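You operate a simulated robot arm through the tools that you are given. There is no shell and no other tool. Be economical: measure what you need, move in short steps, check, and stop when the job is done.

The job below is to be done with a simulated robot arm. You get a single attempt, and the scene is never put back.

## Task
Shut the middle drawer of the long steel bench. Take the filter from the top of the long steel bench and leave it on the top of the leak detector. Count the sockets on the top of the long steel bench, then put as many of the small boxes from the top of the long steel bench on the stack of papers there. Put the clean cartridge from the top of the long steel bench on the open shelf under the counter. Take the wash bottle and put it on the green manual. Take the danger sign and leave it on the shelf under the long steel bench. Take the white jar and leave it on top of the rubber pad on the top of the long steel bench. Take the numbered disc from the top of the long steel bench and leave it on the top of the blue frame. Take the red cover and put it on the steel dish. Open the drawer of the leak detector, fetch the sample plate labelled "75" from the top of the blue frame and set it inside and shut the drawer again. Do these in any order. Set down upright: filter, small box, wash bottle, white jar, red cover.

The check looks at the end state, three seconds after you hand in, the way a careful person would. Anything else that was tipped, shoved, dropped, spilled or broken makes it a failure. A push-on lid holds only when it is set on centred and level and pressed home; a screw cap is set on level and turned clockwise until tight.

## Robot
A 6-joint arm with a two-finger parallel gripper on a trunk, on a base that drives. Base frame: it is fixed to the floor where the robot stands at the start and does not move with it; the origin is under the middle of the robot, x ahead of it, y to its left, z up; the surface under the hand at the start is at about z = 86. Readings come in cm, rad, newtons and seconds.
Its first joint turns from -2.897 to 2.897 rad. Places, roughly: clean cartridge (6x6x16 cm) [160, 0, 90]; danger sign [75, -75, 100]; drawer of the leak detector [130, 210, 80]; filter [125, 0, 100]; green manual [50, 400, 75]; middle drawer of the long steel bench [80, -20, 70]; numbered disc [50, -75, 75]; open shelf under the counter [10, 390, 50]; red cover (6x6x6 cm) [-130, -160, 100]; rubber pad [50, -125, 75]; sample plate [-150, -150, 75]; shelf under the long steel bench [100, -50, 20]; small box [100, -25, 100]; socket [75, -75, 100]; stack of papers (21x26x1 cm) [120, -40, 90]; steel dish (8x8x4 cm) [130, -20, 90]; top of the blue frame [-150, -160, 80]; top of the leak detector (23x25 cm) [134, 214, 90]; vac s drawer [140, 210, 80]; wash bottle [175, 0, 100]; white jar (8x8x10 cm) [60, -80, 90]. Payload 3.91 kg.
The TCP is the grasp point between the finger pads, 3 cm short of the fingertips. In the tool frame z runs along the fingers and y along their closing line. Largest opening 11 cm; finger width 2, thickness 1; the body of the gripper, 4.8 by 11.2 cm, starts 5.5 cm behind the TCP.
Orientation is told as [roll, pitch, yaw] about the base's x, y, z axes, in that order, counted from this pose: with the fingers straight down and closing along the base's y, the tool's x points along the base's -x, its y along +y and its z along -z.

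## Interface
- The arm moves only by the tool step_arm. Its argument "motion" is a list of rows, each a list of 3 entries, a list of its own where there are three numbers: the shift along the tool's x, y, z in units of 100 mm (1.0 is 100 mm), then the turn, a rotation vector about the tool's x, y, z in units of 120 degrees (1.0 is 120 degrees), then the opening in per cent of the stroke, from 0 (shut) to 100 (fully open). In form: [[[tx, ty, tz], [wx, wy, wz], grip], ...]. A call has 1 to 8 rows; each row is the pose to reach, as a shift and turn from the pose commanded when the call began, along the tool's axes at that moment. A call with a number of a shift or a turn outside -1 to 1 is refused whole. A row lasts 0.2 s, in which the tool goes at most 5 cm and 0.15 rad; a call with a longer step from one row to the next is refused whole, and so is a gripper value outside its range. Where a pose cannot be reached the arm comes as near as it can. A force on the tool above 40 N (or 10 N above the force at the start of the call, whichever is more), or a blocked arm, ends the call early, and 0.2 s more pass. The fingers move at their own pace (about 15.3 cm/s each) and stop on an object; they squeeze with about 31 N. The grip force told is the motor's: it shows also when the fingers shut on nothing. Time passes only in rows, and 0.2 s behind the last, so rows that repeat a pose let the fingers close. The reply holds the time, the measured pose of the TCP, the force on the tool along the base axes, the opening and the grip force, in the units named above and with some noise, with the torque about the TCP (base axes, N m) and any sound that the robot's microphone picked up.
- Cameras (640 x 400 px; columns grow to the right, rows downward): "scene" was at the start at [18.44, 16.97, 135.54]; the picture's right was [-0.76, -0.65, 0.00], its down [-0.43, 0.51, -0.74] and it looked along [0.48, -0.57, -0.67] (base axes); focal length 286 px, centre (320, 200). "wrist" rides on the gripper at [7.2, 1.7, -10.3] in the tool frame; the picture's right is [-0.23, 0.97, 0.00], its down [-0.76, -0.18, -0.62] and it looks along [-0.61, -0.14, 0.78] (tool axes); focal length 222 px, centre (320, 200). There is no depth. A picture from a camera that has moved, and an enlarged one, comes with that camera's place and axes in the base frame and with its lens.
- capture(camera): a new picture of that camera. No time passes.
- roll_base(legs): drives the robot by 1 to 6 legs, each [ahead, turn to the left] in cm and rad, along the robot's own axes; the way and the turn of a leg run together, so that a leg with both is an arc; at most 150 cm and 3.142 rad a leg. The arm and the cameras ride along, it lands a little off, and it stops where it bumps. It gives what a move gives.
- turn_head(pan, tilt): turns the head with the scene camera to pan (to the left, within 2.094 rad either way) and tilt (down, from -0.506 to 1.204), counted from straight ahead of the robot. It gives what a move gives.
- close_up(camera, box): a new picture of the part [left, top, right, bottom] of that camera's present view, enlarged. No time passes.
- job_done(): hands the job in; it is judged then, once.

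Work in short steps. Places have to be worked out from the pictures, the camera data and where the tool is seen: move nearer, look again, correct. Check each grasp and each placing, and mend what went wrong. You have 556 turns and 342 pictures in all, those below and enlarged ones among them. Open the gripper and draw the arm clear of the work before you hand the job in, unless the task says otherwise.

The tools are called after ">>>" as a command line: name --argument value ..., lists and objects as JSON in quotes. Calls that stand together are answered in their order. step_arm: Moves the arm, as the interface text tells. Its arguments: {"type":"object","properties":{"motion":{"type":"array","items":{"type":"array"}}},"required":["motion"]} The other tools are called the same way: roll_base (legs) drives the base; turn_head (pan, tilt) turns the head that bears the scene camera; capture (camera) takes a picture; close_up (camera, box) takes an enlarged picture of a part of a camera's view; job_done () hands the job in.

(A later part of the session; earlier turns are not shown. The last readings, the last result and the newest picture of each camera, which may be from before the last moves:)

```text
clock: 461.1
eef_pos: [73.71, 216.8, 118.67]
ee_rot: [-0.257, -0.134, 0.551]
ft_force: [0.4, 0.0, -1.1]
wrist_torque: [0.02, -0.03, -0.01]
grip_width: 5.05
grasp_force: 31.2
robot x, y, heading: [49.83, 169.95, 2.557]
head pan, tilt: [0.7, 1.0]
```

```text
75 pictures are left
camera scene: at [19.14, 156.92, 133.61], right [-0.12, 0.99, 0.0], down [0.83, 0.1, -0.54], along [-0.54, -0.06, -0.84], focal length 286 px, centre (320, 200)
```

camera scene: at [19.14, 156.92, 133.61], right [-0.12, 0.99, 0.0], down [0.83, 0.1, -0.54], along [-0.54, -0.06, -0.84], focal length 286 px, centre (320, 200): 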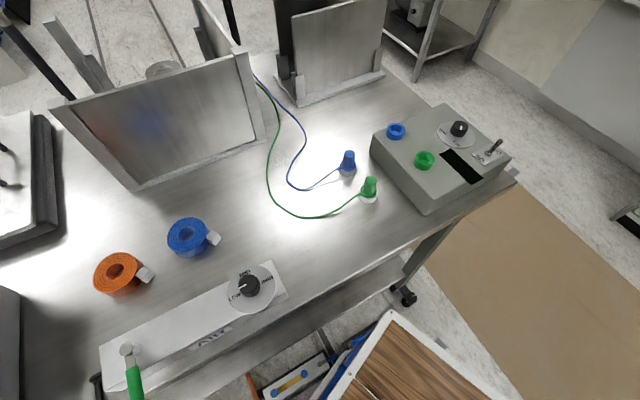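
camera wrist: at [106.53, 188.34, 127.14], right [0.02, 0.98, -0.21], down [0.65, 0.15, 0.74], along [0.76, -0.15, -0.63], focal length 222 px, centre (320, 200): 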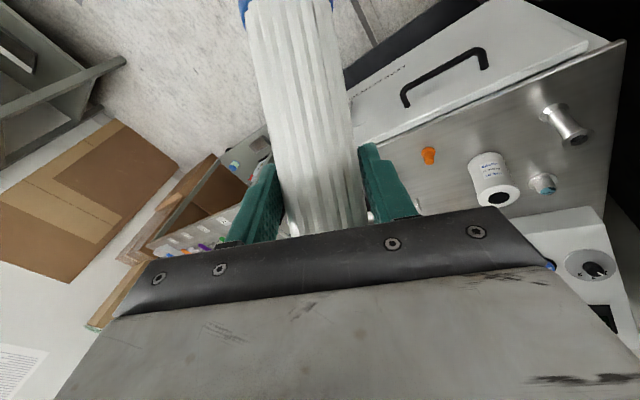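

The long table's edge is close on the left, the rack on the right. I swing the arm further back (six more arc steps) so the robot gets narrow enough to pass.

>>> step_arm --motion '[[[-0.02, -0.42, 0.105], [0.0045, 0.0085, 0.0345], 20], [[-0.04, -0.844, 0.211], [0.009, 0.017, 0.069], 20]]'

>>> step_arm --motion '[[[-0.02, -0.42, 0.105], [0.0045, 0.0085, 0.0345], 20], [[-0.04, -0.844, 0.211], [0.009, 0.017, 0.069], 20]]'

>>> step_arm --motion '[[[-0.02, -0.42, 0.105], [0.0045, 0.0085, 0.0345], 20], [[-0.04, -0.844, 0.211], [0.009, 0.017, 0.069], 20]]'

>>> step_arm --motion '[[[-0.02, -0.42, 0.105], [0.0045, 0.0085, 0.0345], 20], [[-0.04, -0.844, 0.211], [0.009, 0.017, 0.069], 20]]'

>>> step_arm --motion '[[[-0.02, -0.42, 0.105], [0.0045, 0.0085, 0.0345], 20], [[-0.04, -0.844, 0.211], [0.009, 0.017, 0.069], 20]]'

>>> roll_base --legs '[[-12, 0]]'

>>> turn_head --pan 0.0 --tilt 0.7

>>> capture --camera "scene"

```text
clock: 461.7
eef_pos: [78.54, 209.67, 118.91]
ee_rot: [-0.255, -0.137, 0.4]
ft_force: [-0.4, -0.4, -1.0]
wrist_torque: [0.0, -0.03, 0.0]
grip_width: 5.08
grasp_force: 31.0
robot x, y, heading: [49.56, 169.64, 2.56]
head pan, tilt: [0.7, 1.0]
```

```text
clock: 462.3
eef_pos: [82.35, 201.71, 119.12]
ee_rot: [-0.252, -0.138, 0.25]
ft_force: [0.4, 0.1, -0.7]
wrist_torque: [-0.03, 0.01, -0.01]
grip_width: 5.04
grasp_force: 30.8
robot x, y, heading: [49.79, 169.92, 2.558]
head pan, tilt: [0.7, 1.0]
```

```text
clock: 462.9
eef_pos: [84.85, 193.48, 119.18]
ee_rot: [-0.251, -0.141, 0.1]
ft_force: [-0.4, 0.4, -1.6]
wrist_torque: [-0.03, -0.02, -0.01]
grip_width: 5.08
grasp_force: 30.8
robot x, y, heading: [49.78, 170.08, 2.556]
head pan, tilt: [0.7, 1.0]
```

```text
clock: 463.5
eef_pos: [86.19, 184.88, 119.25]
ee_rot: [-0.251, -0.142, -0.051]
ft_force: [0.3, -0.3, -0.6]
wrist_torque: [0.02, -0.07, -0.01]
grip_width: 5.07
grasp_force: 31.3
robot x, y, heading: [49.41, 170.04, 2.562]
head pan, tilt: [0.7, 1.0]
```

```text
clock: 464.1
eef_pos: [85.98, 176.0, 119.17]
ee_rot: [-0.253, -0.144, -0.201]
ft_force: [0.0, 0.2, -0.7]
wrist_torque: [-0.03, -0.03, -0.01]
grip_width: 5.05
grasp_force: 31.6
robot x, y, heading: [49.4, 169.99, 2.558]
head pan, tilt: [0.7, 1.0]
```

```text
clock: 465.4
eef_pos: [96.05, 169.42, 119.25]
ee_rot: [-0.251, -0.142, -0.201]
ft_force: [0.4, 0.0, -1.1]
wrist_torque: [0.02, -0.02, 0.01]
grip_width: 5.07
grasp_force: 31.1
robot x, y, heading: [59.8, 163.4, 2.555]
head pan, tilt: [0.7, 1.0]
```

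```text
clock: 466.4
eef_pos: [96.0, 169.38, 119.2]
ee_rot: [-0.252, -0.144, -0.201]
ft_force: [0.2, 0.1, -1.6]
wrist_torque: [-0.02, 0.01, 0.0]
grip_width: 5.06
grasp_force: 31.2
robot x, y, heading: [59.83, 163.5, 2.558]
head pan, tilt: [0.0, 0.7]
```

```text
74 pictures are left
camera scene: at [28.84, 155.49, 135.83], right [0.55, 0.84, 0.0], down [0.54, -0.35, -0.76], along [-0.64, 0.42, -0.64], focal length 286 px, centre (320, 200)
```

scene: 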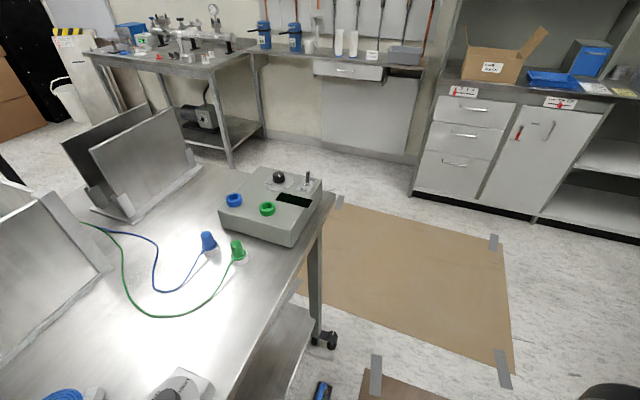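

Now it's narrow. I turn square to the counter and drive forward between table and rack.

>>> roll_base --legs '[[0, -0.344], [112, 0]]'

>>> turn_head --pan -0.4 --tilt 0.6

>>> capture --camera "scene"

```text
clock: 473.2
eef_pos: [28.62, 246.47, 119.2]
ee_rot: [-0.252, -0.144, -0.546]
ft_force: [-0.2, 0.6, -1.7]
wrist_torque: [-0.03, -0.01, 0.03]
grip_width: 5.04
grasp_force: 31.2
robot x, y, heading: [-7.57, 253.09, 2.212]
head pan, tilt: [0.0, 0.7]
```

```text
clock: 474.1
eef_pos: [28.67, 246.36, 119.21]
ee_rot: [-0.251, -0.143, -0.547]
ft_force: [0.4, 0.3, -0.8]
wrist_torque: [-0.01, 0.0, -0.01]
grip_width: 5.1
grasp_force: 31.1
robot x, y, heading: [-7.6, 253.21, 2.213]
head pan, tilt: [-0.4, 0.6]
```

```text
73 pictures are left
camera scene: at [-36.27, 257.89, 136.69], right [0.97, 0.24, 0.0], down [0.14, -0.55, -0.82], along [-0.2, 0.8, -0.57], focal length 286 px, centre (320, 200)
```

scene: 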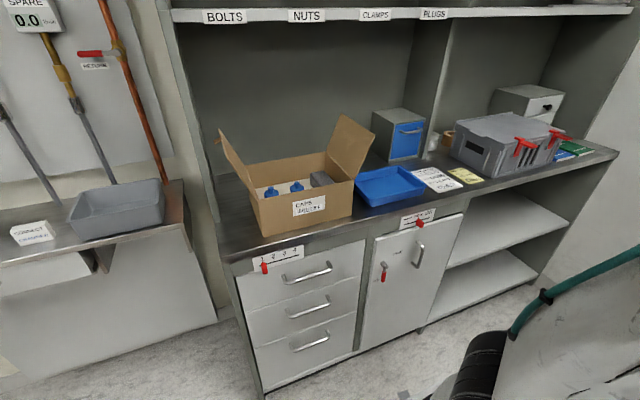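

The counter front is at "inward" 282 in its own axes, the open shelf at its right end. I turn parallel to it and back 88 cm toward that end.

>>> roll_base --legs '[[0, 1.571], [-88, 0]]'

>>> turn_head --pan -1.9 --tilt 0.7

>>> capture --camera "scene"

```text
clock: 482.6
eef_pos: [69.53, 342.16, 119.44]
ee_rot: [-0.251, -0.143, 1.03]
ft_force: [0.3, 1.4, -1.4]
wrist_torque: [0.07, 0.02, 0.02]
grip_width: 5.04
grasp_force: 30.6
robot x, y, heading: [63.04, 305.8, -2.492]
head pan, tilt: [-0.4, 0.6]
```

```text
clock: 484.1
eef_pos: [69.51, 342.19, 119.3]
ee_rot: [-0.25, -0.143, 1.029]
ft_force: [0.1, -0.1, -1.0]
wrist_torque: [0.01, 0.01, 0.04]
grip_width: 5.04
grasp_force: 30.8
robot x, y, heading: [62.62, 306.16, -2.494]
head pan, tilt: [-1.901, 0.7]
```

```text
72 pictures are left
camera scene: at [64.2, 287.31, 135.83], right [0.95, 0.31, 0.0], down [0.2, -0.61, -0.76], along [-0.24, 0.73, -0.64], focal length 286 px, centre (320, 200)
```

scene: 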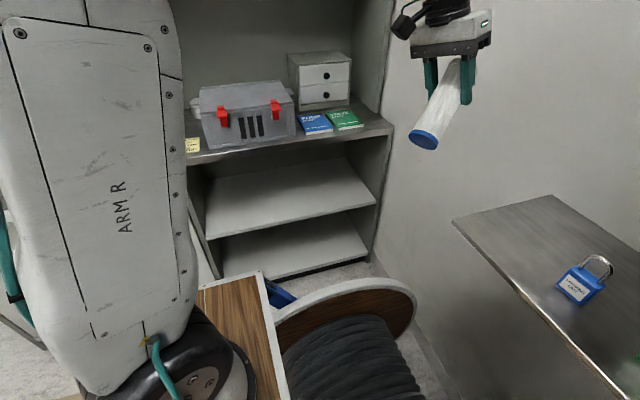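

The open shelf's middle board is at z≈47, reachable from here. I swing the arm toward it (counter-clockwise arc), moving slightly outward.

>>> step_arm --motion '[[[-0.08, 0.42, -0.105], [-0.0045, -0.0085, -0.0345], 20], [[-0.15, 0.844, -0.211], [-0.009, -0.017, -0.069], 20]]'

>>> step_arm --motion '[[[-0.08, 0.42, -0.105], [-0.0045, -0.0085, -0.0345], 20], [[-0.15, 0.844, -0.211], [-0.009, -0.017, -0.069], 20]]'

>>> step_arm --motion '[[[-0.08, 0.42, -0.105], [-0.0045, -0.0085, -0.0345], 20], [[-0.15, 0.844, -0.211], [-0.009, -0.017, -0.069], 20]]'

>>> step_arm --motion '[[[-0.08, 0.42, -0.105], [-0.0045, -0.0085, -0.0345], 20], [[-0.15, 0.844, -0.211], [-0.009, -0.017, -0.069], 20]]'

>>> step_arm --motion '[[[-0.08, 0.42, -0.105], [-0.0045, -0.0085, -0.0345], 20], [[-0.15, 0.844, -0.211], [-0.009, -0.017, -0.069], 20]]'

>>> step_arm --motion '[[[-0.08, 0.42, -0.105], [-0.0045, -0.0085, -0.0345], 20], [[-0.15, 0.844, -0.211], [-0.009, -0.017, -0.069], 20]]'

>>> capture --camera "scene"

```text
clock: 484.8
eef_pos: [62.79, 347.89, 119.43]
ee_rot: [-0.255, -0.142, 1.182]
ft_force: [1.0, -0.6, -1.6]
wrist_torque: [0.03, 0.02, 0.04]
grip_width: 5.04
grasp_force: 31.3
robot x, y, heading: [63.07, 305.75, -2.493]
head pan, tilt: [-1.901, 0.7]
```

```text
clock: 485.4
eef_pos: [55.24, 352.77, 119.56]
ee_rot: [-0.255, -0.14, 1.332]
ft_force: [0.1, -1.2, -0.8]
wrist_torque: [0.03, 0.01, 0.02]
grip_width: 5.03
grasp_force: 31.0
robot x, y, heading: [63.05, 306.19, -2.492]
head pan, tilt: [-1.901, 0.7]
```

```text
clock: 485.9
eef_pos: [47.18, 356.29, 119.7]
ee_rot: [-0.26, -0.138, 1.48]
ft_force: [0.0, -0.4, -1.4]
wrist_torque: [0.01, 0.02, 0.01]
grip_width: 5.05
grasp_force: 31.1
robot x, y, heading: [62.95, 306.2, -2.498]
head pan, tilt: [-1.901, 0.7]
```

```text
clock: 486.6
eef_pos: [38.79, 358.37, 119.82]
ee_rot: [-0.263, -0.137, 1.631]
ft_force: [0.9, -0.5, -1.7]
wrist_torque: [-0.04, 0.03, 0.01]
grip_width: 5.05
grasp_force: 30.6
robot x, y, heading: [63.12, 305.93, -2.494]
head pan, tilt: [-1.901, 0.7]
```

```text
clock: 487.1
eef_pos: [29.96, 359.42, 119.67]
ee_rot: [-0.267, -0.133, 1.776]
ft_force: [0.9, -0.2, -0.6]
wrist_torque: [0.01, 0.05, 0.0]
grip_width: 5.07
grasp_force: 30.8
robot x, y, heading: [62.81, 305.56, -2.491]
head pan, tilt: [-1.901, 0.7]
```

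```text
clock: 487.8
eef_pos: [20.09, 358.24, 119.3]
ee_rot: [-0.266, -0.134, 1.92]
ft_force: [0.0, 0.5, -1.8]
wrist_torque: [0.02, 0.05, 0.04]
grip_width: 5.05
grasp_force: 31.8
out of reach, approached as far as the arm can: row 1, 2
robot x, y, heading: [63.21, 306.32, -2.492]
head pan, tilt: [-1.901, 0.7]
```

```text
71 pictures are left
camera scene: at [64.23, 287.33, 135.83], right [0.95, 0.31, 0.0], down [0.2, -0.61, -0.76], along [-0.24, 0.73, -0.64], focal length 286 px, centre (320, 200)
```

scene: 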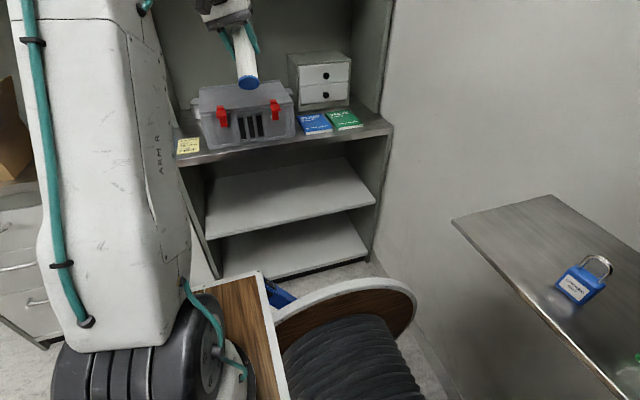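

Now above the counter's front edge region. I correct the roll, back off slightly, then lower and tilt.

>>> step_arm --motion '[[[0.1, 0, 0.2], [-0.045, 0, 0], 20], [[0.2, 0, 0.5], [-0.09, 0, 0], 20], [[0.3, 0, 0.9], [-0.127, 0, 0], 20]]'

>>> step_arm --motion '[[[0, 0, 0.15], [0, -0.07, 0], 20], [[0, 0, 0.3], [0, -0.14, 0], 20], [[0, 0, 0.45], [0, -0.21, 0], 20], [[0, 0, 0.6], [0, -0.28, 0], 20], [[0, 0, 0.7], [0, -0.35, 0], 20], [[0, 0, 0.8], [0, -0.42, 0], 20]]'

>>> capture --camera "scene"

```text
clock: 488.6
eef_pos: [22.02, 356.38, 111.63]
ee_rot: [-0.253, -0.156, 1.96]
ft_force: [0.0, -0.6, -0.6]
wrist_torque: [0.02, -0.01, 0.01]
grip_width: 5.06
grasp_force: 31.3
out of reach, approached as far as the arm can: row 1, 2, 3
robot x, y, heading: [62.66, 306.04, -2.497]
head pan, tilt: [-1.901, 0.7]
```

```text
clock: 489.9
eef_pos: [24.14, 358.27, 104.07]
ee_rot: [-0.393, -0.929, 2.177]
ft_force: [-1.6, 1.2, 0.4]
wrist_torque: [-0.08, -0.14, -0.03]
grip_width: 5.06
grasp_force: 30.9
out of reach, approached as far as the arm can: row 6
robot x, y, heading: [62.73, 306.31, -2.493]
head pan, tilt: [-1.901, 0.7]
```

```text
70 pictures are left
camera scene: at [64.19, 287.31, 135.83], right [0.95, 0.31, 0.0], down [0.2, -0.61, -0.76], along [-0.24, 0.73, -0.64], focal length 286 px, centre (320, 200)
```

scene: 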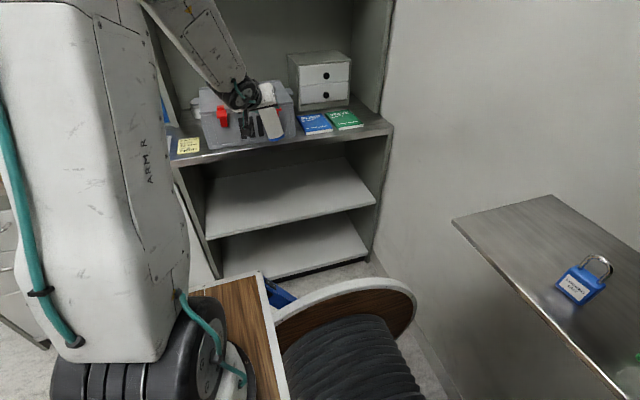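

I correct the roll while lowering a bit.

>>> step_arm --motion '[[[0.1, 0, 0.08], [-0.047, 0, 0], 20], [[0.2, 0, 0.15], [-0.094, 0, 0], 20], [[0.3, 0, 0.22], [-0.141, 0, 0], 20], [[0.4, 0, 0.3], [-0.188, 0, 0], 20]]'

>>> capture --camera "wrist"

```text
clock: 490.9
eef_pos: [25.08, 358.83, 99.56]
ee_rot: [-0.061, -0.92, 2.265]
ft_force: [-0.3, -0.2, -1.4]
wrist_torque: [0.01, 0.01, -0.05]
grip_width: 5.03
grasp_force: 31.4
robot x, y, heading: [63.11, 306.04, -2.492]
head pan, tilt: [-1.901, 0.7]
```

```text
69 pictures are left
camera wrist: at [31.38, 347.93, 99.89], right [-0.86, -0.48, 0.15], down [0.13, 0.06, 0.99], along [-0.48, 0.87, 0.01], focal length 222 px, centre (320, 200)
```

wrist: 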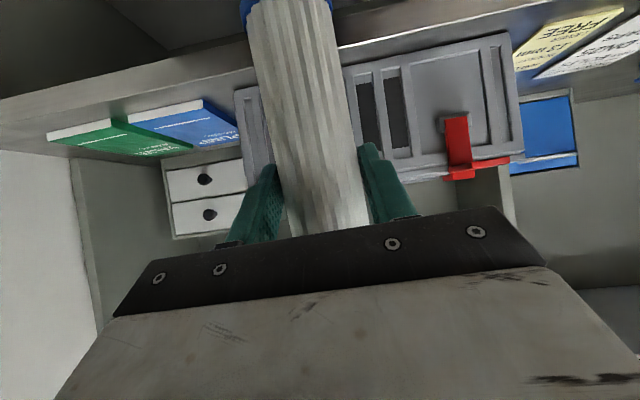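

Good pose. I set the tilt fully and lower straight down in front of the counter.

>>> step_arm --motion '[[[0.2, 0, 0.1], [-0.015, -0.025, 0], 20], [[0.4, 0, 0.2], [-0.029, -0.051, 0], 20]]'

>>> step_arm --motion '[[[0.38, 0, 0.23], [0, 0, 0], 20], [[0.77, 0, 0.47], [0, 0, 0], 20]]'

>>> step_arm --motion '[[[0.38, 0, 0.23], [0, 0, 0], 20], [[0.77, 0, 0.47], [0, 0, 0], 20]]'

>>> step_arm --motion '[[[0.38, 0, 0.23], [0, 0, 0], 20], [[0.77, 0, 0.47], [0, 0, 0], 20]]'

>>> capture --camera "wrist"

>>> capture --camera "scene"

```text
clock: 491.6
eef_pos: [25.84, 358.4, 95.1]
ee_rot: [-0.006, -1.028, 2.274]
ft_force: [-0.1, -0.3, -1.3]
wrist_torque: [0.0, 0.0, 0.02]
grip_width: 5.01
grasp_force: 31.5
robot x, y, heading: [63.22, 305.77, -2.491]
head pan, tilt: [-1.901, 0.7]
```

```text
clock: 492.1
eef_pos: [25.68, 358.47, 86.18]
ee_rot: [-0.009, -1.029, 2.274]
ft_force: [0.5, -0.2, -1.1]
wrist_torque: [-0.01, -0.02, -0.02]
grip_width: 5.02
grasp_force: 31.5
robot x, y, heading: [62.82, 305.8, -2.492]
head pan, tilt: [-1.901, 0.7]
```

```text
clock: 492.8
eef_pos: [25.69, 358.35, 77.07]
ee_rot: [-0.01, -1.029, 2.275]
ft_force: [-0.2, -0.4, -1.6]
wrist_torque: [-0.04, -0.02, -0.01]
grip_width: 5.03
grasp_force: 30.7
robot x, y, heading: [62.75, 306.13, -2.49]
head pan, tilt: [-1.901, 0.7]
```

```text
clock: 493.4
eef_pos: [25.59, 358.65, 68.03]
ee_rot: [-0.007, -1.029, 2.274]
ft_force: [0.3, -0.3, 0.1]
wrist_torque: [0.01, 0.03, -0.01]
grip_width: 5.02
grasp_force: 31.0
robot x, y, heading: [62.91, 305.63, -2.495]
head pan, tilt: [-1.901, 0.7]
```

```text
68 pictures are left
camera wrist: at [32.4, 347.92, 67.17], right [-0.82, -0.54, 0.19], down [0.22, 0.0, 0.97], along [-0.52, 0.84, 0.12], focal length 222 px, centre (320, 200)
```

wrist: 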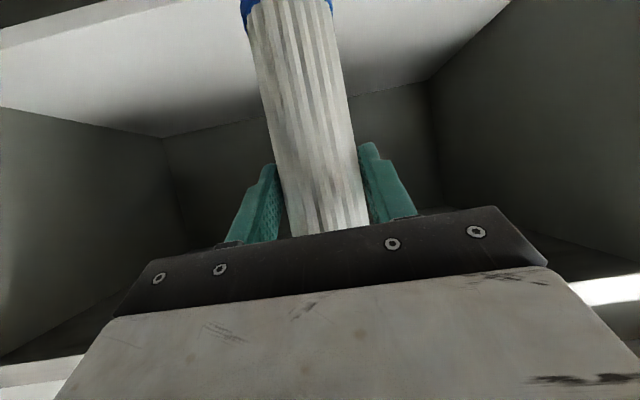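

```text
67 pictures are left
camera scene: at [64.2, 287.31, 135.83], right [0.95, 0.31, 0.0], down [0.2, -0.61, -0.76], along [-0.24, 0.73, -0.64], focal length 286 px, centre (320, 200)
```

scene: 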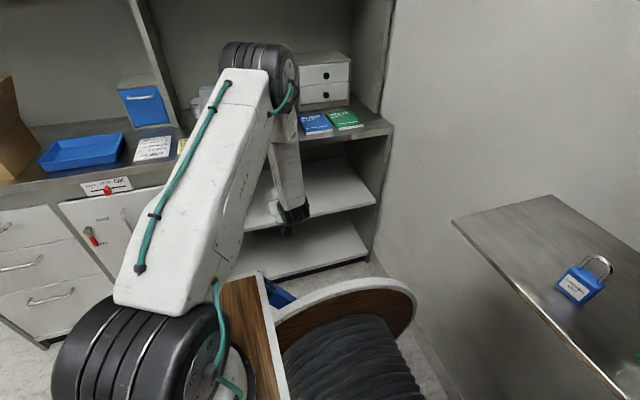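

Shelf board is about 10 cm below the cartridge's bottom. I lower 5 cm more, then move in under the counter.

>>> step_arm --motion '[[[0.21, 0, 0.13], [0, 0, 0], 20], [[0.43, 0, 0.26], [0, 0, 0], 20]]'

>>> step_arm --motion '[[[-0.17, 0, 0.28], [0, 0, 0], 20], [[-0.34, 0, 0.57], [0, 0, 0], 20], [[-0.515, 0, 0.857], [0, 0, 0], 20]]'

>>> capture --camera "wrist"

```text
clock: 493.9
eef_pos: [25.69, 358.58, 63.06]
ee_rot: [-0.008, -1.027, 2.273]
ft_force: [-0.1, 0.4, -0.8]
wrist_torque: [0.0, 0.0, 0.0]
grip_width: 5.03
grasp_force: 30.8
robot x, y, heading: [62.77, 305.59, -2.493]
head pan, tilt: [-1.901, 0.7]
```

```text
clock: 494.8
eef_pos: [19.25, 366.23, 63.01]
ee_rot: [-0.003, -1.026, 2.272]
ft_force: [0.6, -0.3, -1.4]
wrist_torque: [-0.01, -0.03, -0.01]
grip_width: 5.04
grasp_force: 30.8
robot x, y, heading: [62.89, 305.85, -2.495]
head pan, tilt: [-1.901, 0.7]
```

```text
66 pictures are left
camera wrist: at [26.01, 355.63, 62.05], right [-0.82, -0.53, 0.19], down [0.22, 0.01, 0.97], along [-0.52, 0.85, 0.11], focal length 222 px, centre (320, 200)
```

wrist: 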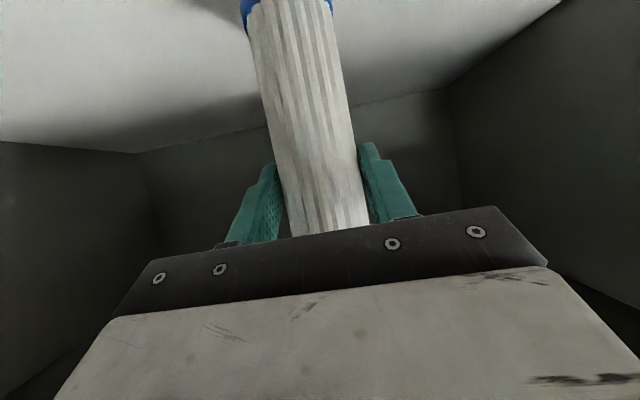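

Another 10 cm in.

>>> step_arm --motion '[[[-0.17, 0, 0.28], [0, 0, 0], 20], [[-0.34, 0, 0.57], [0, 0, 0], 20], [[-0.515, 0, 0.857], [0, 0, 0], 20]]'

>>> capture --camera "wrist"

>>> close_up --camera "scene" --box '[160, 80, 400, 290]'

```text
clock: 495.6
eef_pos: [12.88, 373.99, 62.9]
ee_rot: [-0.007, -1.026, 2.272]
ft_force: [-0.8, 0.0, -1.4]
wrist_torque: [-0.01, -0.01, 0.01]
grip_width: 5.03
grasp_force: 31.2
robot x, y, heading: [62.76, 305.77, -2.497]
head pan, tilt: [-1.901, 0.7]
```

```text
65 pictures are left
camera wrist: at [19.68, 363.36, 62.1], right [-0.82, -0.53, 0.19], down [0.22, 0.01, 0.97], along [-0.52, 0.84, 0.11], focal length 222 px, centre (320, 200)
```

wrist: 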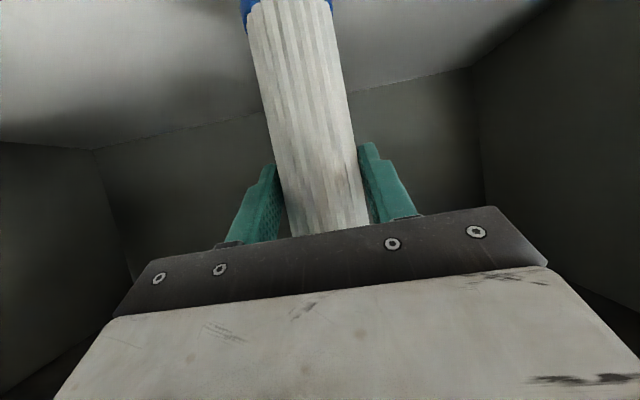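

```text
1.90 times, centred on (280, 185) of scene
camera zoom: at [64.19, 287.33, 135.83], right [0.95, 0.31, 0.0], down [0.2, -0.61, -0.76], along [-0.24, 0.73, -0.64], focal length 545 px, centre (396, 229)
```

zoom: 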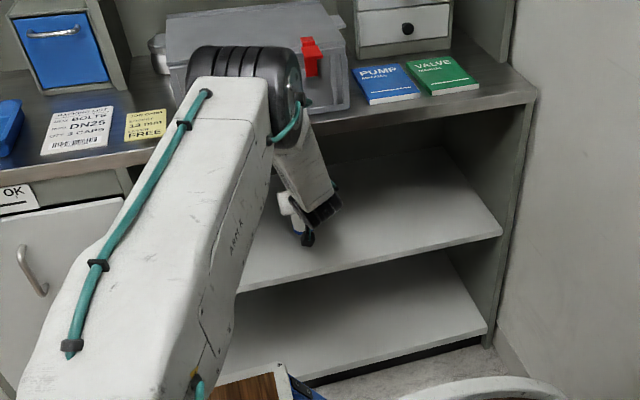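

The cartridge is over the shelf. I lower until contact.

>>> step_arm --motion '[[[0.09, 0, 0.05], [0, 0, 0], 20], [[0.17, 0, 0.1], [0, 0, 0], 20], [[0.24, 0, 0.145], [0, 0, 0], 20], [[0.3, 0, 0.18], [0, 0, 0], 20], [[0.35, 0, 0.21], [0, 0, 0], 20], [[0.4, 0, 0.24], [0, 0, 0], 20]]'

```text
clock: 496.9
eef_pos: [12.89, 374.04, 58.43]
ee_rot: [-0.009, -1.028, 2.274]
ft_force: [-0.2, -1.5, 4.6]
wrist_torque: [-0.22, -0.08, 0.02]
grip_width: 5.06
grasp_force: 30.8
robot x, y, heading: [63.36, 306.11, -2.493]
head pan, tilt: [-1.901, 0.7]
```

Light contact. A touch more, then release and withdraw along the tool axis.

>>> step_arm --motion '[[[0.02, 0, 0.01], [0, 0, 0], 20], [[0.02, 0, 0.01], [0, 0, 0], 20]]'

>>> step_arm --motion '[[[0, 0, 0], [0, 0, 0], 85], [[0, 0, 0], [0, 0, 0], 85], [[0.1, 0, -0.16], [0, 0, 0], 85], [[0.2, 0, -0.34], [0, 0, 0], 85], [[0.36, 0, -0.6], [0, 0, 0], 85]]'

>>> capture --camera "wrist"

```text
clock: 497.6
eef_pos: [13.0, 374.05, 58.27]
ee_rot: [-0.009, -1.032, 2.275]
ft_force: [0.3, 3.4, 20.9]
wrist_torque: [0.01, 0.06, 0.01]
grip_width: 5.03
grasp_force: 30.9
robot x, y, heading: [63.08, 305.88, -2.487]
head pan, tilt: [-1.901, 0.7]
```

```text
clock: 498.8
eef_pos: [17.37, 368.42, 58.13]
ee_rot: [-0.007, -1.026, 2.273]
ft_force: [-0.4, -0.7, 0.7]
wrist_torque: [-0.01, -0.03, -0.02]
grip_width: 9.35
grasp_force: 0.0
robot x, y, heading: [63.09, 306.24, -2.493]
head pan, tilt: [-1.901, 0.7]
```

```text
63 pictures are left
camera wrist: at [24.23, 357.79, 57.26], right [-0.82, -0.54, 0.19], down [0.22, 0.01, 0.97], along [-0.52, 0.84, 0.11], focal length 222 px, centre (320, 200)
```

wrist: 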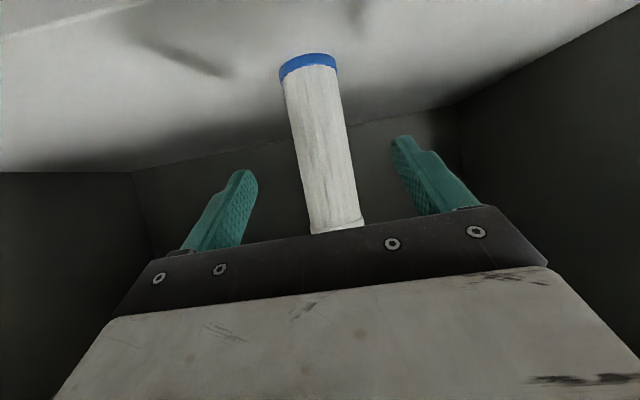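

The cartridge stands on the open shelf. I withdraw fully and raise the arm.

>>> step_arm --motion '[[[0.17, 0, -0.28], [0, 0, 0], 85], [[0.34, 0, -0.57], [0, 0, 0], 85], [[0.515, 0, -0.857], [0, 0, 0], 85]]'

>>> step_arm --motion '[[[-0.38, 0, -0.23], [0, 0, 0], 85], [[-0.77, 0, -0.47], [0, 0, 0], 85]]'

>>> step_arm --motion '[[[-0.38, 0, -0.23], [0, 0, 0], 85], [[-0.77, 0, -0.47], [0, 0, 0], 85]]'

>>> step_arm --motion '[[[-0.38, 0, -0.23], [0, 0, 0], 85], [[-0.77, 0, -0.47], [0, 0, 0], 85]]'

>>> step_arm --motion '[[[-0.38, 0, -0.23], [0, 0, 0], 85], [[-0.77, 0, -0.47], [0, 0, 0], 85]]'

>>> step_arm --motion '[[[-0.38, 0, -0.23], [0, 0, 0], 85], [[-0.77, 0, -0.47], [0, 0, 0], 85]]'

>>> step_arm --motion '[[[-0.38, 0, -0.23], [0, 0, 0], 85], [[-0.77, 0, -0.47], [0, 0, 0], 85]]'

>>> capture --camera "scene"

```text
clock: 499.6
eef_pos: [23.91, 360.76, 58.21]
ee_rot: [-0.01, -1.028, 2.275]
ft_force: [0.1, 0.0, -0.3]
wrist_torque: [-0.01, 0.0, 0.01]
grip_width: 9.37
grasp_force: 0.1
robot x, y, heading: [62.85, 305.68, -2.492]
head pan, tilt: [-1.901, 0.7]
```

```text
clock: 500.1
eef_pos: [23.83, 360.95, 67.04]
ee_rot: [-0.007, -1.025, 2.272]
ft_force: [0.0, -0.2, -0.1]
wrist_torque: [0.0, -0.02, 0.0]
grip_width: 9.34
grasp_force: 0.1
robot x, y, heading: [62.88, 306.13, -2.495]
head pan, tilt: [-1.901, 0.7]
```

```text
clock: 500.8
eef_pos: [23.75, 360.62, 76.14]
ee_rot: [-0.006, -1.026, 2.272]
ft_force: [0.6, 1.0, 0.3]
wrist_torque: [-0.01, -0.02, 0.01]
grip_width: 9.35
grasp_force: 0.0
robot x, y, heading: [63.18, 306.21, -2.495]
head pan, tilt: [-1.901, 0.7]
```

```text
clock: 501.4
eef_pos: [23.77, 360.63, 85.14]
ee_rot: [-0.006, -1.027, 2.272]
ft_force: [0.0, 0.7, -0.7]
wrist_torque: [0.0, 0.01, -0.01]
grip_width: 9.35
grasp_force: 0.0
robot x, y, heading: [62.74, 305.95, -2.494]
head pan, tilt: [-1.901, 0.7]
```

```text
clock: 501.9
eef_pos: [23.74, 360.62, 94.28]
ee_rot: [-0.007, -1.027, 2.275]
ft_force: [0.0, -0.6, -1.1]
wrist_torque: [-0.01, 0.03, 0.01]
grip_width: 9.37
grasp_force: 0.1
robot x, y, heading: [62.93, 306.24, -2.494]
head pan, tilt: [-1.901, 0.7]
```

```text
clock: 502.6
eef_pos: [23.77, 360.67, 103.09]
ee_rot: [-0.007, -1.026, 2.273]
ft_force: [0.0, -0.1, -0.1]
wrist_torque: [0.0, 0.01, 0.02]
grip_width: 9.37
grasp_force: 0.1
robot x, y, heading: [62.71, 305.77, -2.49]
head pan, tilt: [-1.901, 0.7]
```

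```text
clock: 503.1
eef_pos: [23.84, 360.57, 112.27]
ee_rot: [-0.008, -1.026, 2.274]
ft_force: [-0.7, -0.3, 0.0]
wrist_torque: [0.0, 0.02, -0.03]
grip_width: 9.35
grasp_force: 0.1
robot x, y, heading: [62.77, 306.05, -2.49]
head pan, tilt: [-1.901, 0.7]
```

```text
62 pictures are left
camera scene: at [64.18, 287.35, 135.83], right [0.95, 0.31, 0.0], down [0.2, -0.61, -0.76], along [-0.24, 0.73, -0.64], focal length 286 px, centre (320, 200)
```

scene: 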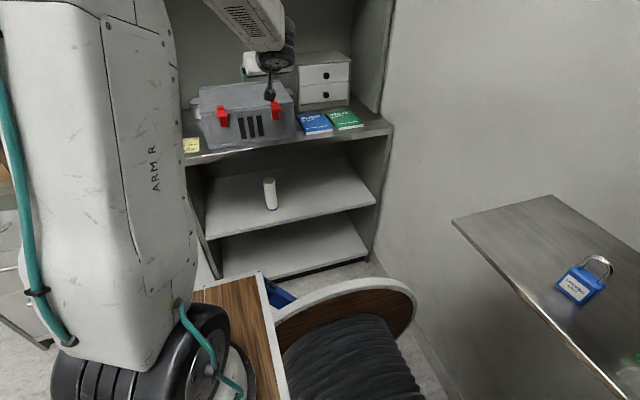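

Cartridge confirmed. I fold the arm in and back for the drive (keeping the tool tilted 45°).

>>> step_arm --motion '[[[0.02, 0, -0.42], [0, 0, 0], 85], [[0.04, 0, -0.85], [0, 0, 0], 85]]'

>>> step_arm --motion '[[[0.02, 0, -0.42], [0, 0.057, 0], 85], [[0.04, 0, -0.85], [0, 0.115, 0], 85]]'

>>> step_arm --motion '[[[0.14, -0.36, -0.14], [0.0253, 0, 0.0253], 85], [[0.28, -0.72, -0.28], [0.0506, 0, 0.0506], 85]]'

>>> step_arm --motion '[[[0.14, -0.36, -0.14], [0.0253, 0, 0.0253], 85], [[0.28, -0.72, -0.28], [0.0506, 0, 0.0506], 85]]'

>>> step_arm --motion '[[[0.14, -0.36, -0.14], [0.0253, 0, 0.0253], 85], [[0.28, -0.72, -0.28], [0.0506, 0, 0.0506], 85]]'

```text
clock: 503.8
eef_pos: [28.47, 354.91, 116.19]
ee_rot: [-0.008, -1.026, 2.272]
ft_force: [-0.2, 0.3, 0.0]
wrist_torque: [-0.02, 0.01, 0.02]
grip_width: 9.33
grasp_force: 0.1
robot x, y, heading: [63.32, 305.95, -2.49]
head pan, tilt: [-1.901, 0.7]
```

```text
clock: 504.4
eef_pos: [33.5, 349.21, 120.5]
ee_rot: [-0.006, -0.783, 2.271]
ft_force: [-0.9, -0.1, -0.6]
wrist_torque: [0.01, -0.01, 0.06]
grip_width: 9.34
grasp_force: 0.1
robot x, y, heading: [62.93, 305.92, -2.491]
head pan, tilt: [-1.901, 0.7]
```

```text
clock: 504.9
eef_pos: [41.4, 350.52, 120.49]
ee_rot: [-0.003, -0.785, 2.122]
ft_force: [-0.8, 0.3, -0.8]
wrist_torque: [-0.01, -0.02, -0.04]
grip_width: 9.33
grasp_force: 0.0
robot x, y, heading: [63.09, 306.43, -2.491]
head pan, tilt: [-1.901, 0.7]
```

```text
clock: 505.6
eef_pos: [49.72, 350.98, 120.52]
ee_rot: [-0.004, -0.786, 1.97]
ft_force: [0.3, 0.8, 0.1]
wrist_torque: [-0.01, -0.02, -0.01]
grip_width: 9.34
grasp_force: 0.1
robot x, y, heading: [62.85, 306.19, -2.494]
head pan, tilt: [-1.901, 0.7]
```

```text
clock: 506.1
eef_pos: [57.9, 350.19, 120.54]
ee_rot: [-0.005, -0.788, 1.82]
ft_force: [0.5, 0.9, -0.3]
wrist_torque: [0.0, -0.04, -0.02]
grip_width: 9.36
grasp_force: 0.0
robot x, y, heading: [63.1, 306.02, -2.493]
head pan, tilt: [-1.901, 0.7]
```

Now back to the bench for the wash bottle: out along the counter, turn, down the passage, and to the bench's left end.

>>> roll_base --legs '[[88, 0], [0, 1.566], [108, 0]]'

>>> turn_head --pan 0.1 --tilt 0.6

>>> capture --camera "scene"

```text
clock: 519.8
eef_pos: [13.82, 160.91, 120.5]
ee_rot: [-0.003, -0.787, -2.893]
ft_force: [-0.9, -0.2, 0.3]
wrist_torque: [0.0, -0.02, 0.0]
grip_width: 9.34
grasp_force: 0.0
robot x, y, heading: [57.92, 165.76, -0.92]
head pan, tilt: [-1.901, 0.7]
```

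```text
clock: 521.7
eef_pos: [13.74, 160.84, 120.41]
ee_rot: [-0.003, -0.787, -2.893]
ft_force: [0.6, -0.1, -0.4]
wrist_torque: [-0.02, -0.01, -0.01]
grip_width: 9.36
grasp_force: 0.2
robot x, y, heading: [58.09, 165.8, -0.92]
head pan, tilt: [0.099, 0.6]
```

```text
61 pictures are left
camera scene: at [90.62, 163.17, 136.69], right [-0.73, -0.68, 0.0], down [-0.38, 0.41, -0.83], along [0.56, -0.61, -0.56], focal length 286 px, centre (320, 200)
```

scene: 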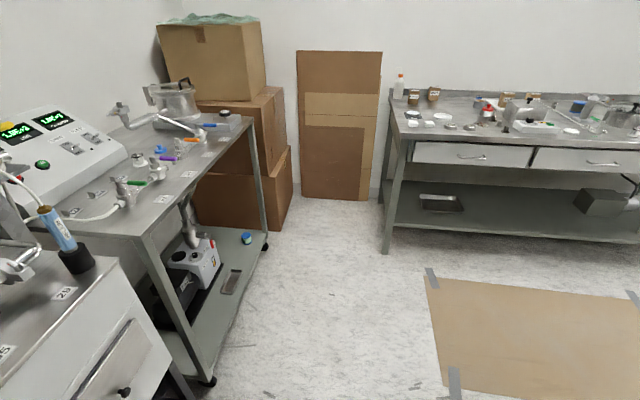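

Clear way. I drive to the bench's left end.

>>> roll_base --legs '[[0, -0.089], [104, 0], [0, 0.094]]'

>>> capture --camera "scene"

```text
clock: 528.1
eef_pos: [69.59, 72.22, 120.46]
ee_rot: [-0.002, -0.788, -2.876]
ft_force: [-0.2, -0.9, -0.2]
wrist_torque: [-0.01, 0.04, 0.02]
grip_width: 9.36
grasp_force: 0.0
robot x, y, heading: [114.08, 78.26, -0.907]
head pan, tilt: [0.099, 0.6]
```

```text
60 pictures are left
camera scene: at [146.35, 75.79, 136.69], right [-0.72, -0.69, 0.0], down [-0.39, 0.41, -0.83], along [0.57, -0.6, -0.56], focal length 286 px, centre (320, 200)
```

scene: 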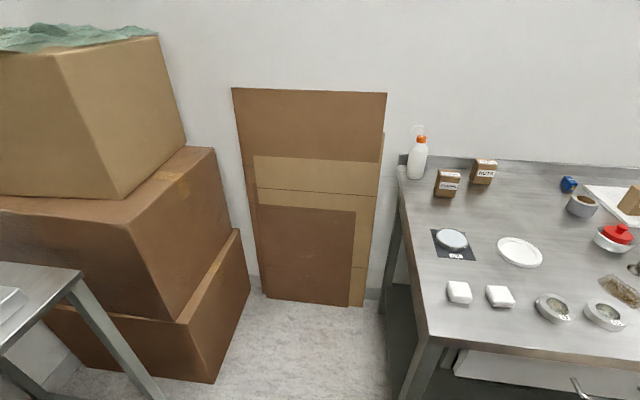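

Bottle at (183.3, -13.1), about 20 cm tall. I swing the arm around to the front (counter-clockwise arc), first half.

>>> step_arm --motion '[[[-0.137, 0.455, 0.137], [-0.0224, 0, -0.0224], 95], [[-0.274, 0.91, 0.274], [-0.0448, 0, -0.0448], 95]]'

>>> step_arm --motion '[[[-0.126, 0.46, 0.126], [-0.0224, 0, -0.0224], 95], [[-0.252, 0.923, 0.252], [-0.0448, 0, -0.0448], 95]]'

>>> step_arm --motion '[[[-0.115, 0.467, 0.115], [-0.0224, 0, -0.0224], 95], [[-0.231, 0.935, 0.231], [-0.0448, 0, -0.0448], 95]]'

>>> step_arm --motion '[[[-0.105, 0.472, 0.105], [-0.0224, 0, -0.0224], 95], [[-0.21, 0.944, 0.21], [-0.0448, 0, -0.0448], 95]]'

>>> step_arm --motion '[[[-0.093, 0.477, 0.093], [-0.0224, 0, -0.0224], 95], [[-0.187, 0.954, 0.187], [-0.0448, 0, -0.0448], 95]]'

>>> step_arm --motion '[[[-0.083, 0.481, 0.083], [-0.0224, 0, -0.0224], 95], [[-0.166, 0.962, 0.166], [-0.0448, 0, -0.0448], 95]]'

>>> step_arm --motion '[[[-0.072, 0.485, 0.072], [-0.0224, 0, -0.0224], 95], [[-0.144, 0.969, 0.144], [-0.0448, 0, -0.0448], 95]]'

```text
clock: 528.7
eef_pos: [68.22, 62.46, 120.53]
ee_rot: [-0.006, -0.787, -2.742]
ft_force: [0.5, -0.3, -0.8]
wrist_torque: [-0.03, -0.02, 0.02]
grip_width: 10.44
grasp_force: 0.0
robot x, y, heading: [113.84, 78.08, -0.909]
head pan, tilt: [0.099, 0.6]
```

```text
clock: 529.3
eef_pos: [68.39, 52.46, 120.66]
ee_rot: [-0.004, -0.787, -2.611]
ft_force: [1.0, 0.1, 0.0]
wrist_torque: [-0.03, 0.0, 0.04]
grip_width: 10.47
grasp_force: 0.0
robot x, y, heading: [113.91, 78.01, -0.904]
head pan, tilt: [0.099, 0.6]
```

```text
clock: 529.9
eef_pos: [70.39, 42.71, 120.46]
ee_rot: [-0.005, -0.787, -2.478]
ft_force: [-0.2, 0.3, 0.7]
wrist_torque: [-0.03, 0.01, 0.0]
grip_width: 10.43
grasp_force: 0.1
robot x, y, heading: [113.41, 78.29, -0.913]
head pan, tilt: [0.099, 0.6]
```

```text
clock: 530.5
eef_pos: [73.91, 33.65, 120.45]
ee_rot: [-0.005, -0.785, -2.343]
ft_force: [1.0, 0.4, 0.4]
wrist_torque: [-0.01, -0.02, 0.01]
grip_width: 10.45
grasp_force: 0.1
robot x, y, heading: [113.69, 78.2, -0.905]
head pan, tilt: [0.099, 0.6]
```

```text
clock: 531.1
eef_pos: [78.64, 25.12, 120.38]
ee_rot: [-0.006, -0.786, -2.212]
ft_force: [-0.4, 0.4, 0.2]
wrist_torque: [-0.01, -0.03, 0.0]
grip_width: 10.43
grasp_force: 0.1
robot x, y, heading: [113.63, 77.99, -0.909]
head pan, tilt: [0.099, 0.6]
```

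```text
clock: 531.7
eef_pos: [85.05, 17.27, 120.34]
ee_rot: [-0.005, -0.785, -2.078]
ft_force: [0.5, 0.1, 0.4]
wrist_torque: [-0.04, -0.03, -0.01]
grip_width: 10.46
grasp_force: 0.2
robot x, y, heading: [113.36, 77.84, -0.912]
head pan, tilt: [0.099, 0.6]
```

```text
clock: 532.3
eef_pos: [92.46, 10.78, 120.26]
ee_rot: [-0.005, -0.786, -1.946]
ft_force: [-0.4, 0.6, 0.2]
wrist_torque: [0.01, -0.02, 0.02]
grip_width: 10.46
grasp_force: 0.1
robot x, y, heading: [113.79, 78.12, -0.912]
head pan, tilt: [0.099, 0.6]
```

Second half of the arc.

>>> step_arm --motion '[[[-0.061, 0.487, 0.061], [-0.0224, 0, -0.0224], 95], [[-0.122, 0.975, 0.122], [-0.0448, 0, -0.0448], 95]]'

>>> step_arm --motion '[[[-0.05, 0.49, 0.05], [-0.0224, 0, -0.0224], 95], [[-0.1, 0.98, 0.1], [-0.0448, 0, -0.0448], 95]]'

>>> step_arm --motion '[[[-0.038, 0.492, 0.038], [-0.0224, 0, -0.0224], 95], [[-0.077, 0.984, 0.077], [-0.0448, 0, -0.0448], 95]]'

>>> step_arm --motion '[[[-0.027, 0.493, 0.027], [-0.0224, 0, -0.0224], 95], [[-0.054, 0.987, 0.054], [-0.0448, 0, -0.0448], 95]]'

>>> step_arm --motion '[[[-0.016, 0.494, 0.016], [-0.0224, 0, -0.0224], 95], [[-0.032, 0.989, 0.032], [-0.0448, 0, -0.0448], 95]]'

>>> step_arm --motion '[[[-0.005, 0.495, 0.005], [-0.0224, 0, -0.0224], 95], [[-0.009, 0.99, 0.009], [-0.0448, 0, -0.0448], 95]]'

>>> step_arm --motion '[[[0.007, 0.495, -0.007], [-0.0224, 0, -0.0224], 95], [[0.014, 0.99, -0.014], [-0.0448, 0, -0.0448], 95]]'

>>> capture --camera "wrist"

```text
clock: 532.9
eef_pos: [101.02, 5.6, 120.34]
ee_rot: [-0.007, -0.783, -1.812]
ft_force: [-0.6, 0.2, -0.6]
wrist_torque: [-0.01, -0.01, 0.01]
grip_width: 10.45
grasp_force: 0.0
robot x, y, heading: [114.11, 78.2, -0.907]
head pan, tilt: [0.099, 0.6]
```

```text
clock: 533.5
eef_pos: [110.18, 1.77, 120.34]
ee_rot: [-0.002, -0.784, -1.68]
ft_force: [-0.3, -0.6, 0.3]
wrist_torque: [-0.04, -0.01, -0.02]
grip_width: 10.44
grasp_force: 0.0
robot x, y, heading: [113.9, 78.24, -0.906]
head pan, tilt: [0.099, 0.6]
```

```text
clock: 534.1
eef_pos: [119.58, -0.39, 120.23]
ee_rot: [0.004, -0.788, -1.546]
ft_force: [-0.1, -0.3, 0.0]
wrist_torque: [0.0, 0.0, 0.02]
grip_width: 10.43
grasp_force: 0.0
robot x, y, heading: [113.71, 77.74, -0.905]
head pan, tilt: [0.099, 0.6]
```

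```text
clock: 534.7
eef_pos: [128.52, -0.95, 119.9]
ee_rot: [0.014, -0.789, -1.415]
ft_force: [0.0, 0.8, 0.7]
wrist_torque: [-0.02, 0.04, 0.0]
grip_width: 10.43
grasp_force: 0.0
out of reach, approached as far as the arm can: row 1, 2
robot x, y, heading: [113.84, 78.04, -0.905]
head pan, tilt: [0.099, 0.6]
```

```text
clock: 535.3
eef_pos: [136.7, -0.21, 118.99]
ee_rot: [0.018, -0.79, -1.282]
ft_force: [0.1, -0.4, 0.1]
wrist_torque: [-0.01, 0.0, 0.0]
grip_width: 10.46
grasp_force: 0.1
out of reach, approached as far as the arm can: row 1, 2
robot x, y, heading: [113.82, 78.08, -0.91]
head pan, tilt: [0.099, 0.6]
```

```text
clock: 535.9
eef_pos: [144.77, 2.07, 118.36]
ee_rot: [0.021, -0.791, -1.152]
ft_force: [0.9, 0.1, 0.4]
wrist_torque: [-0.04, 0.01, 0.0]
grip_width: 10.45
grasp_force: 0.1
out of reach, approached as far as the arm can: row 1, 2
robot x, y, heading: [113.56, 78.21, -0.91]
head pan, tilt: [0.099, 0.6]
```

```text
clock: 536.5
eef_pos: [152.36, 5.58, 117.63]
ee_rot: [0.022, -0.79, -1.018]
ft_force: [0.0, -0.6, 0.0]
wrist_torque: [-0.03, -0.02, 0.05]
grip_width: 10.44
grasp_force: 0.1
out of reach, approached as far as the arm can: row 1, 2
robot x, y, heading: [113.62, 77.96, -0.907]
head pan, tilt: [0.099, 0.6]
```

```text
59 pictures are left
camera wrist: at [146.97, 17.08, 119.76], right [0.9, 0.39, 0.18], down [-0.11, -0.18, 0.98], along [0.41, -0.9, -0.12], focal length 222 px, centre (320, 200)
```

wrist: 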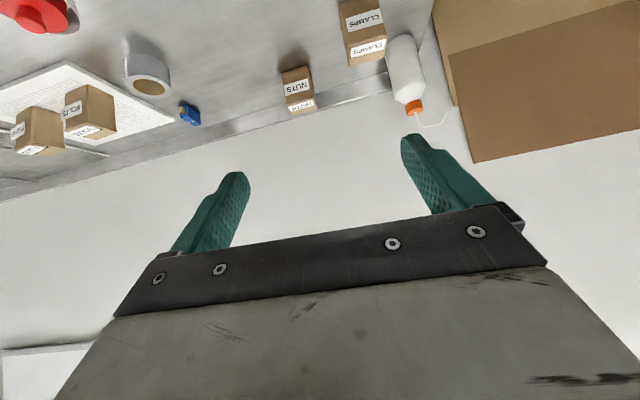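

Bottle axis near (182.8, -12.3). I advance to a pre-grasp point along the tool's tilted axis.

>>> step_arm --motion '[[[-0.09, 0.26, 0.4], [-0.015, 0, -0.015], 95], [[-0.18, 0.52, 0.8], [-0.0305, 0, -0.0303], 95]]'

>>> step_arm --motion '[[[-0.09, 0.26, 0.4], [0, 0, 0], 95], [[-0.18, 0.5, 0.8], [0, 0, 0], 95]]'

>>> capture --camera "wrist"

>>> close_up --camera "scene" --box '[380, 90, 540, 210]'

```text
clock: 537.1
eef_pos: [160.21, 2.47, 113.27]
ee_rot: [0.01, -0.784, -0.93]
ft_force: [-1.0, 0.0, 1.2]
wrist_torque: [0.0, -0.03, 0.03]
grip_width: 10.47
grasp_force: 0.1
out of reach, approached as far as the arm can: row 1
robot x, y, heading: [113.59, 78.3, -0.904]
head pan, tilt: [0.099, 0.6]
```

```text
clock: 537.7
eef_pos: [168.51, 1.06, 108.76]
ee_rot: [0.145, -0.819, -1.034]
ft_force: [-0.1, -0.2, 1.3]
wrist_torque: [0.05, -0.02, 0.05]
grip_width: 10.45
grasp_force: 0.0
out of reach, approached as far as the arm can: row 1, 2
robot x, y, heading: [113.49, 78.12, -0.904]
head pan, tilt: [0.099, 0.6]
```

```text
58 pictures are left
camera wrist: at [162.21, 12.21, 110.6], right [0.86, 0.45, 0.26], down [-0.18, -0.21, 0.96], along [0.48, -0.87, -0.1], focal length 222 px, centre (320, 200)
```

wrist: 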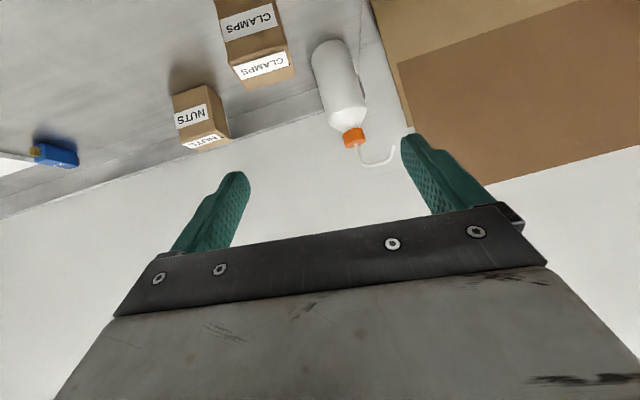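

```text
3.33 times, centred on (460, 150) of scene
camera zoom: at [146.28, 75.77, 136.71], right [-0.72, -0.69, 0.0], down [-0.39, 0.41, -0.83], along [0.57, -0.6, -0.56], focal length 954 px, centre (-147, 367)
```

zoom: 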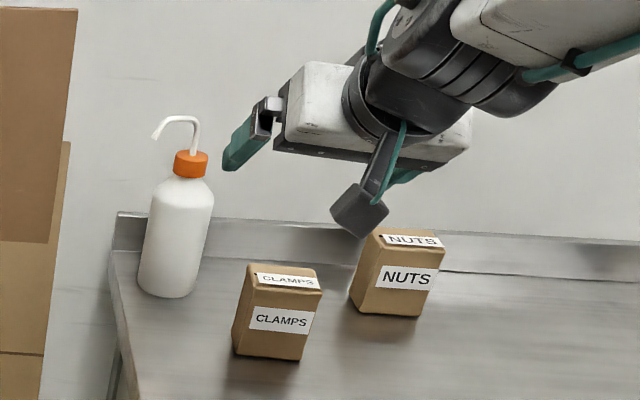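

Small roll crept in near an awkward wrist angle; I correct it with more yaw, from a slightly pulled-back position.

>>> step_arm --motion '[[[0.05, 0, -0.1], [0.043, 0, 0.018], 95], [[0.1, 0, -0.2], [0.086, 0, 0.037], 95], [[0.1, 0, -0.2], [0.128, 0, 0.055], 95]]'

>>> capture --camera "wrist"

```text
clock: 538.5
eef_pos: [167.27, 0.3, 110.7]
ee_rot: [0.22, -0.989, -1.242]
ft_force: [0.7, -0.4, 0.7]
wrist_torque: [-0.02, -0.01, 0.0]
grip_width: 10.45
grasp_force: 0.0
out of reach, approached as far as the arm can: row 1, 2, 3
robot x, y, heading: [113.34, 78.39, -0.904]
head pan, tilt: [0.099, 0.6]
```

```text
56 pictures are left
camera wrist: at [162.6, 12.28, 110.43], right [0.88, 0.36, 0.31], down [-0.31, -0.05, 0.95], along [0.35, -0.93, 0.07], focal length 222 px, centre (320, 200)
```

wrist: 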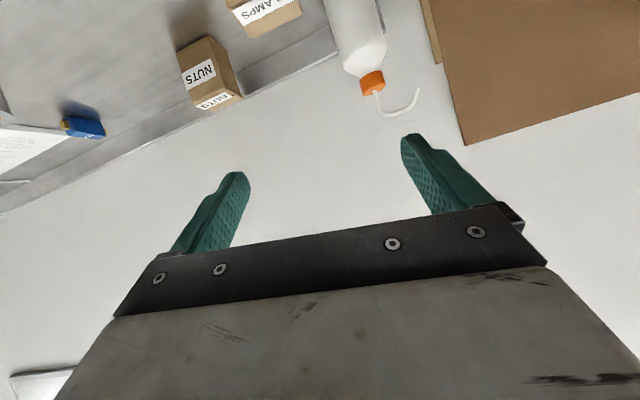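

I instead use the tilt that worked for the cartridge (≈1.03 rad) and come down over the bottle from above. First I move out above it, with a computed orientation fix.

>>> step_arm --motion '[[[-0.17, 0.17, 0.42], [-0.003, -0.002, -0.019], 95], [[-0.34, 0.345, 0.835], [-0.006, -0.005, -0.038], 95]]'

>>> capture --camera "wrist"

```text
clock: 539.1
eef_pos: [173.35, -3.8, 106.17]
ee_rot: [-0.085, -0.82, -1.078]
ft_force: [-0.4, 1.1, 1.1]
wrist_torque: [0.04, -0.01, -0.02]
grip_width: 10.45
grasp_force: 0.0
out of reach, approached as far as the arm can: row 1
robot x, y, heading: [113.76, 78.31, -0.907]
head pan, tilt: [0.099, 0.6]
```

```text
55 pictures are left
camera wrist: at [169.71, 8.44, 107.8], right [0.96, 0.27, 0.11], down [-0.08, -0.11, 0.99], along [0.28, -0.96, -0.08], focal length 222 px, centre (320, 200)
```

wrist: 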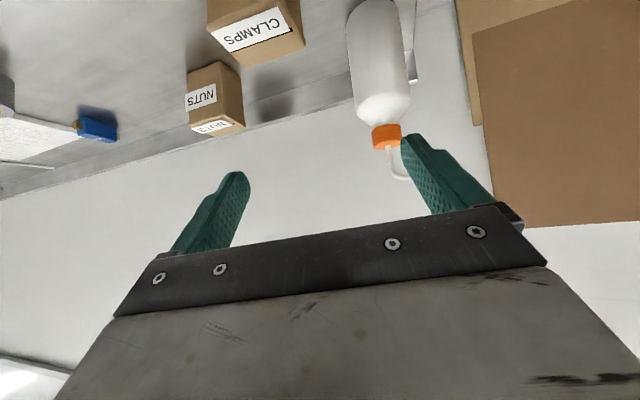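

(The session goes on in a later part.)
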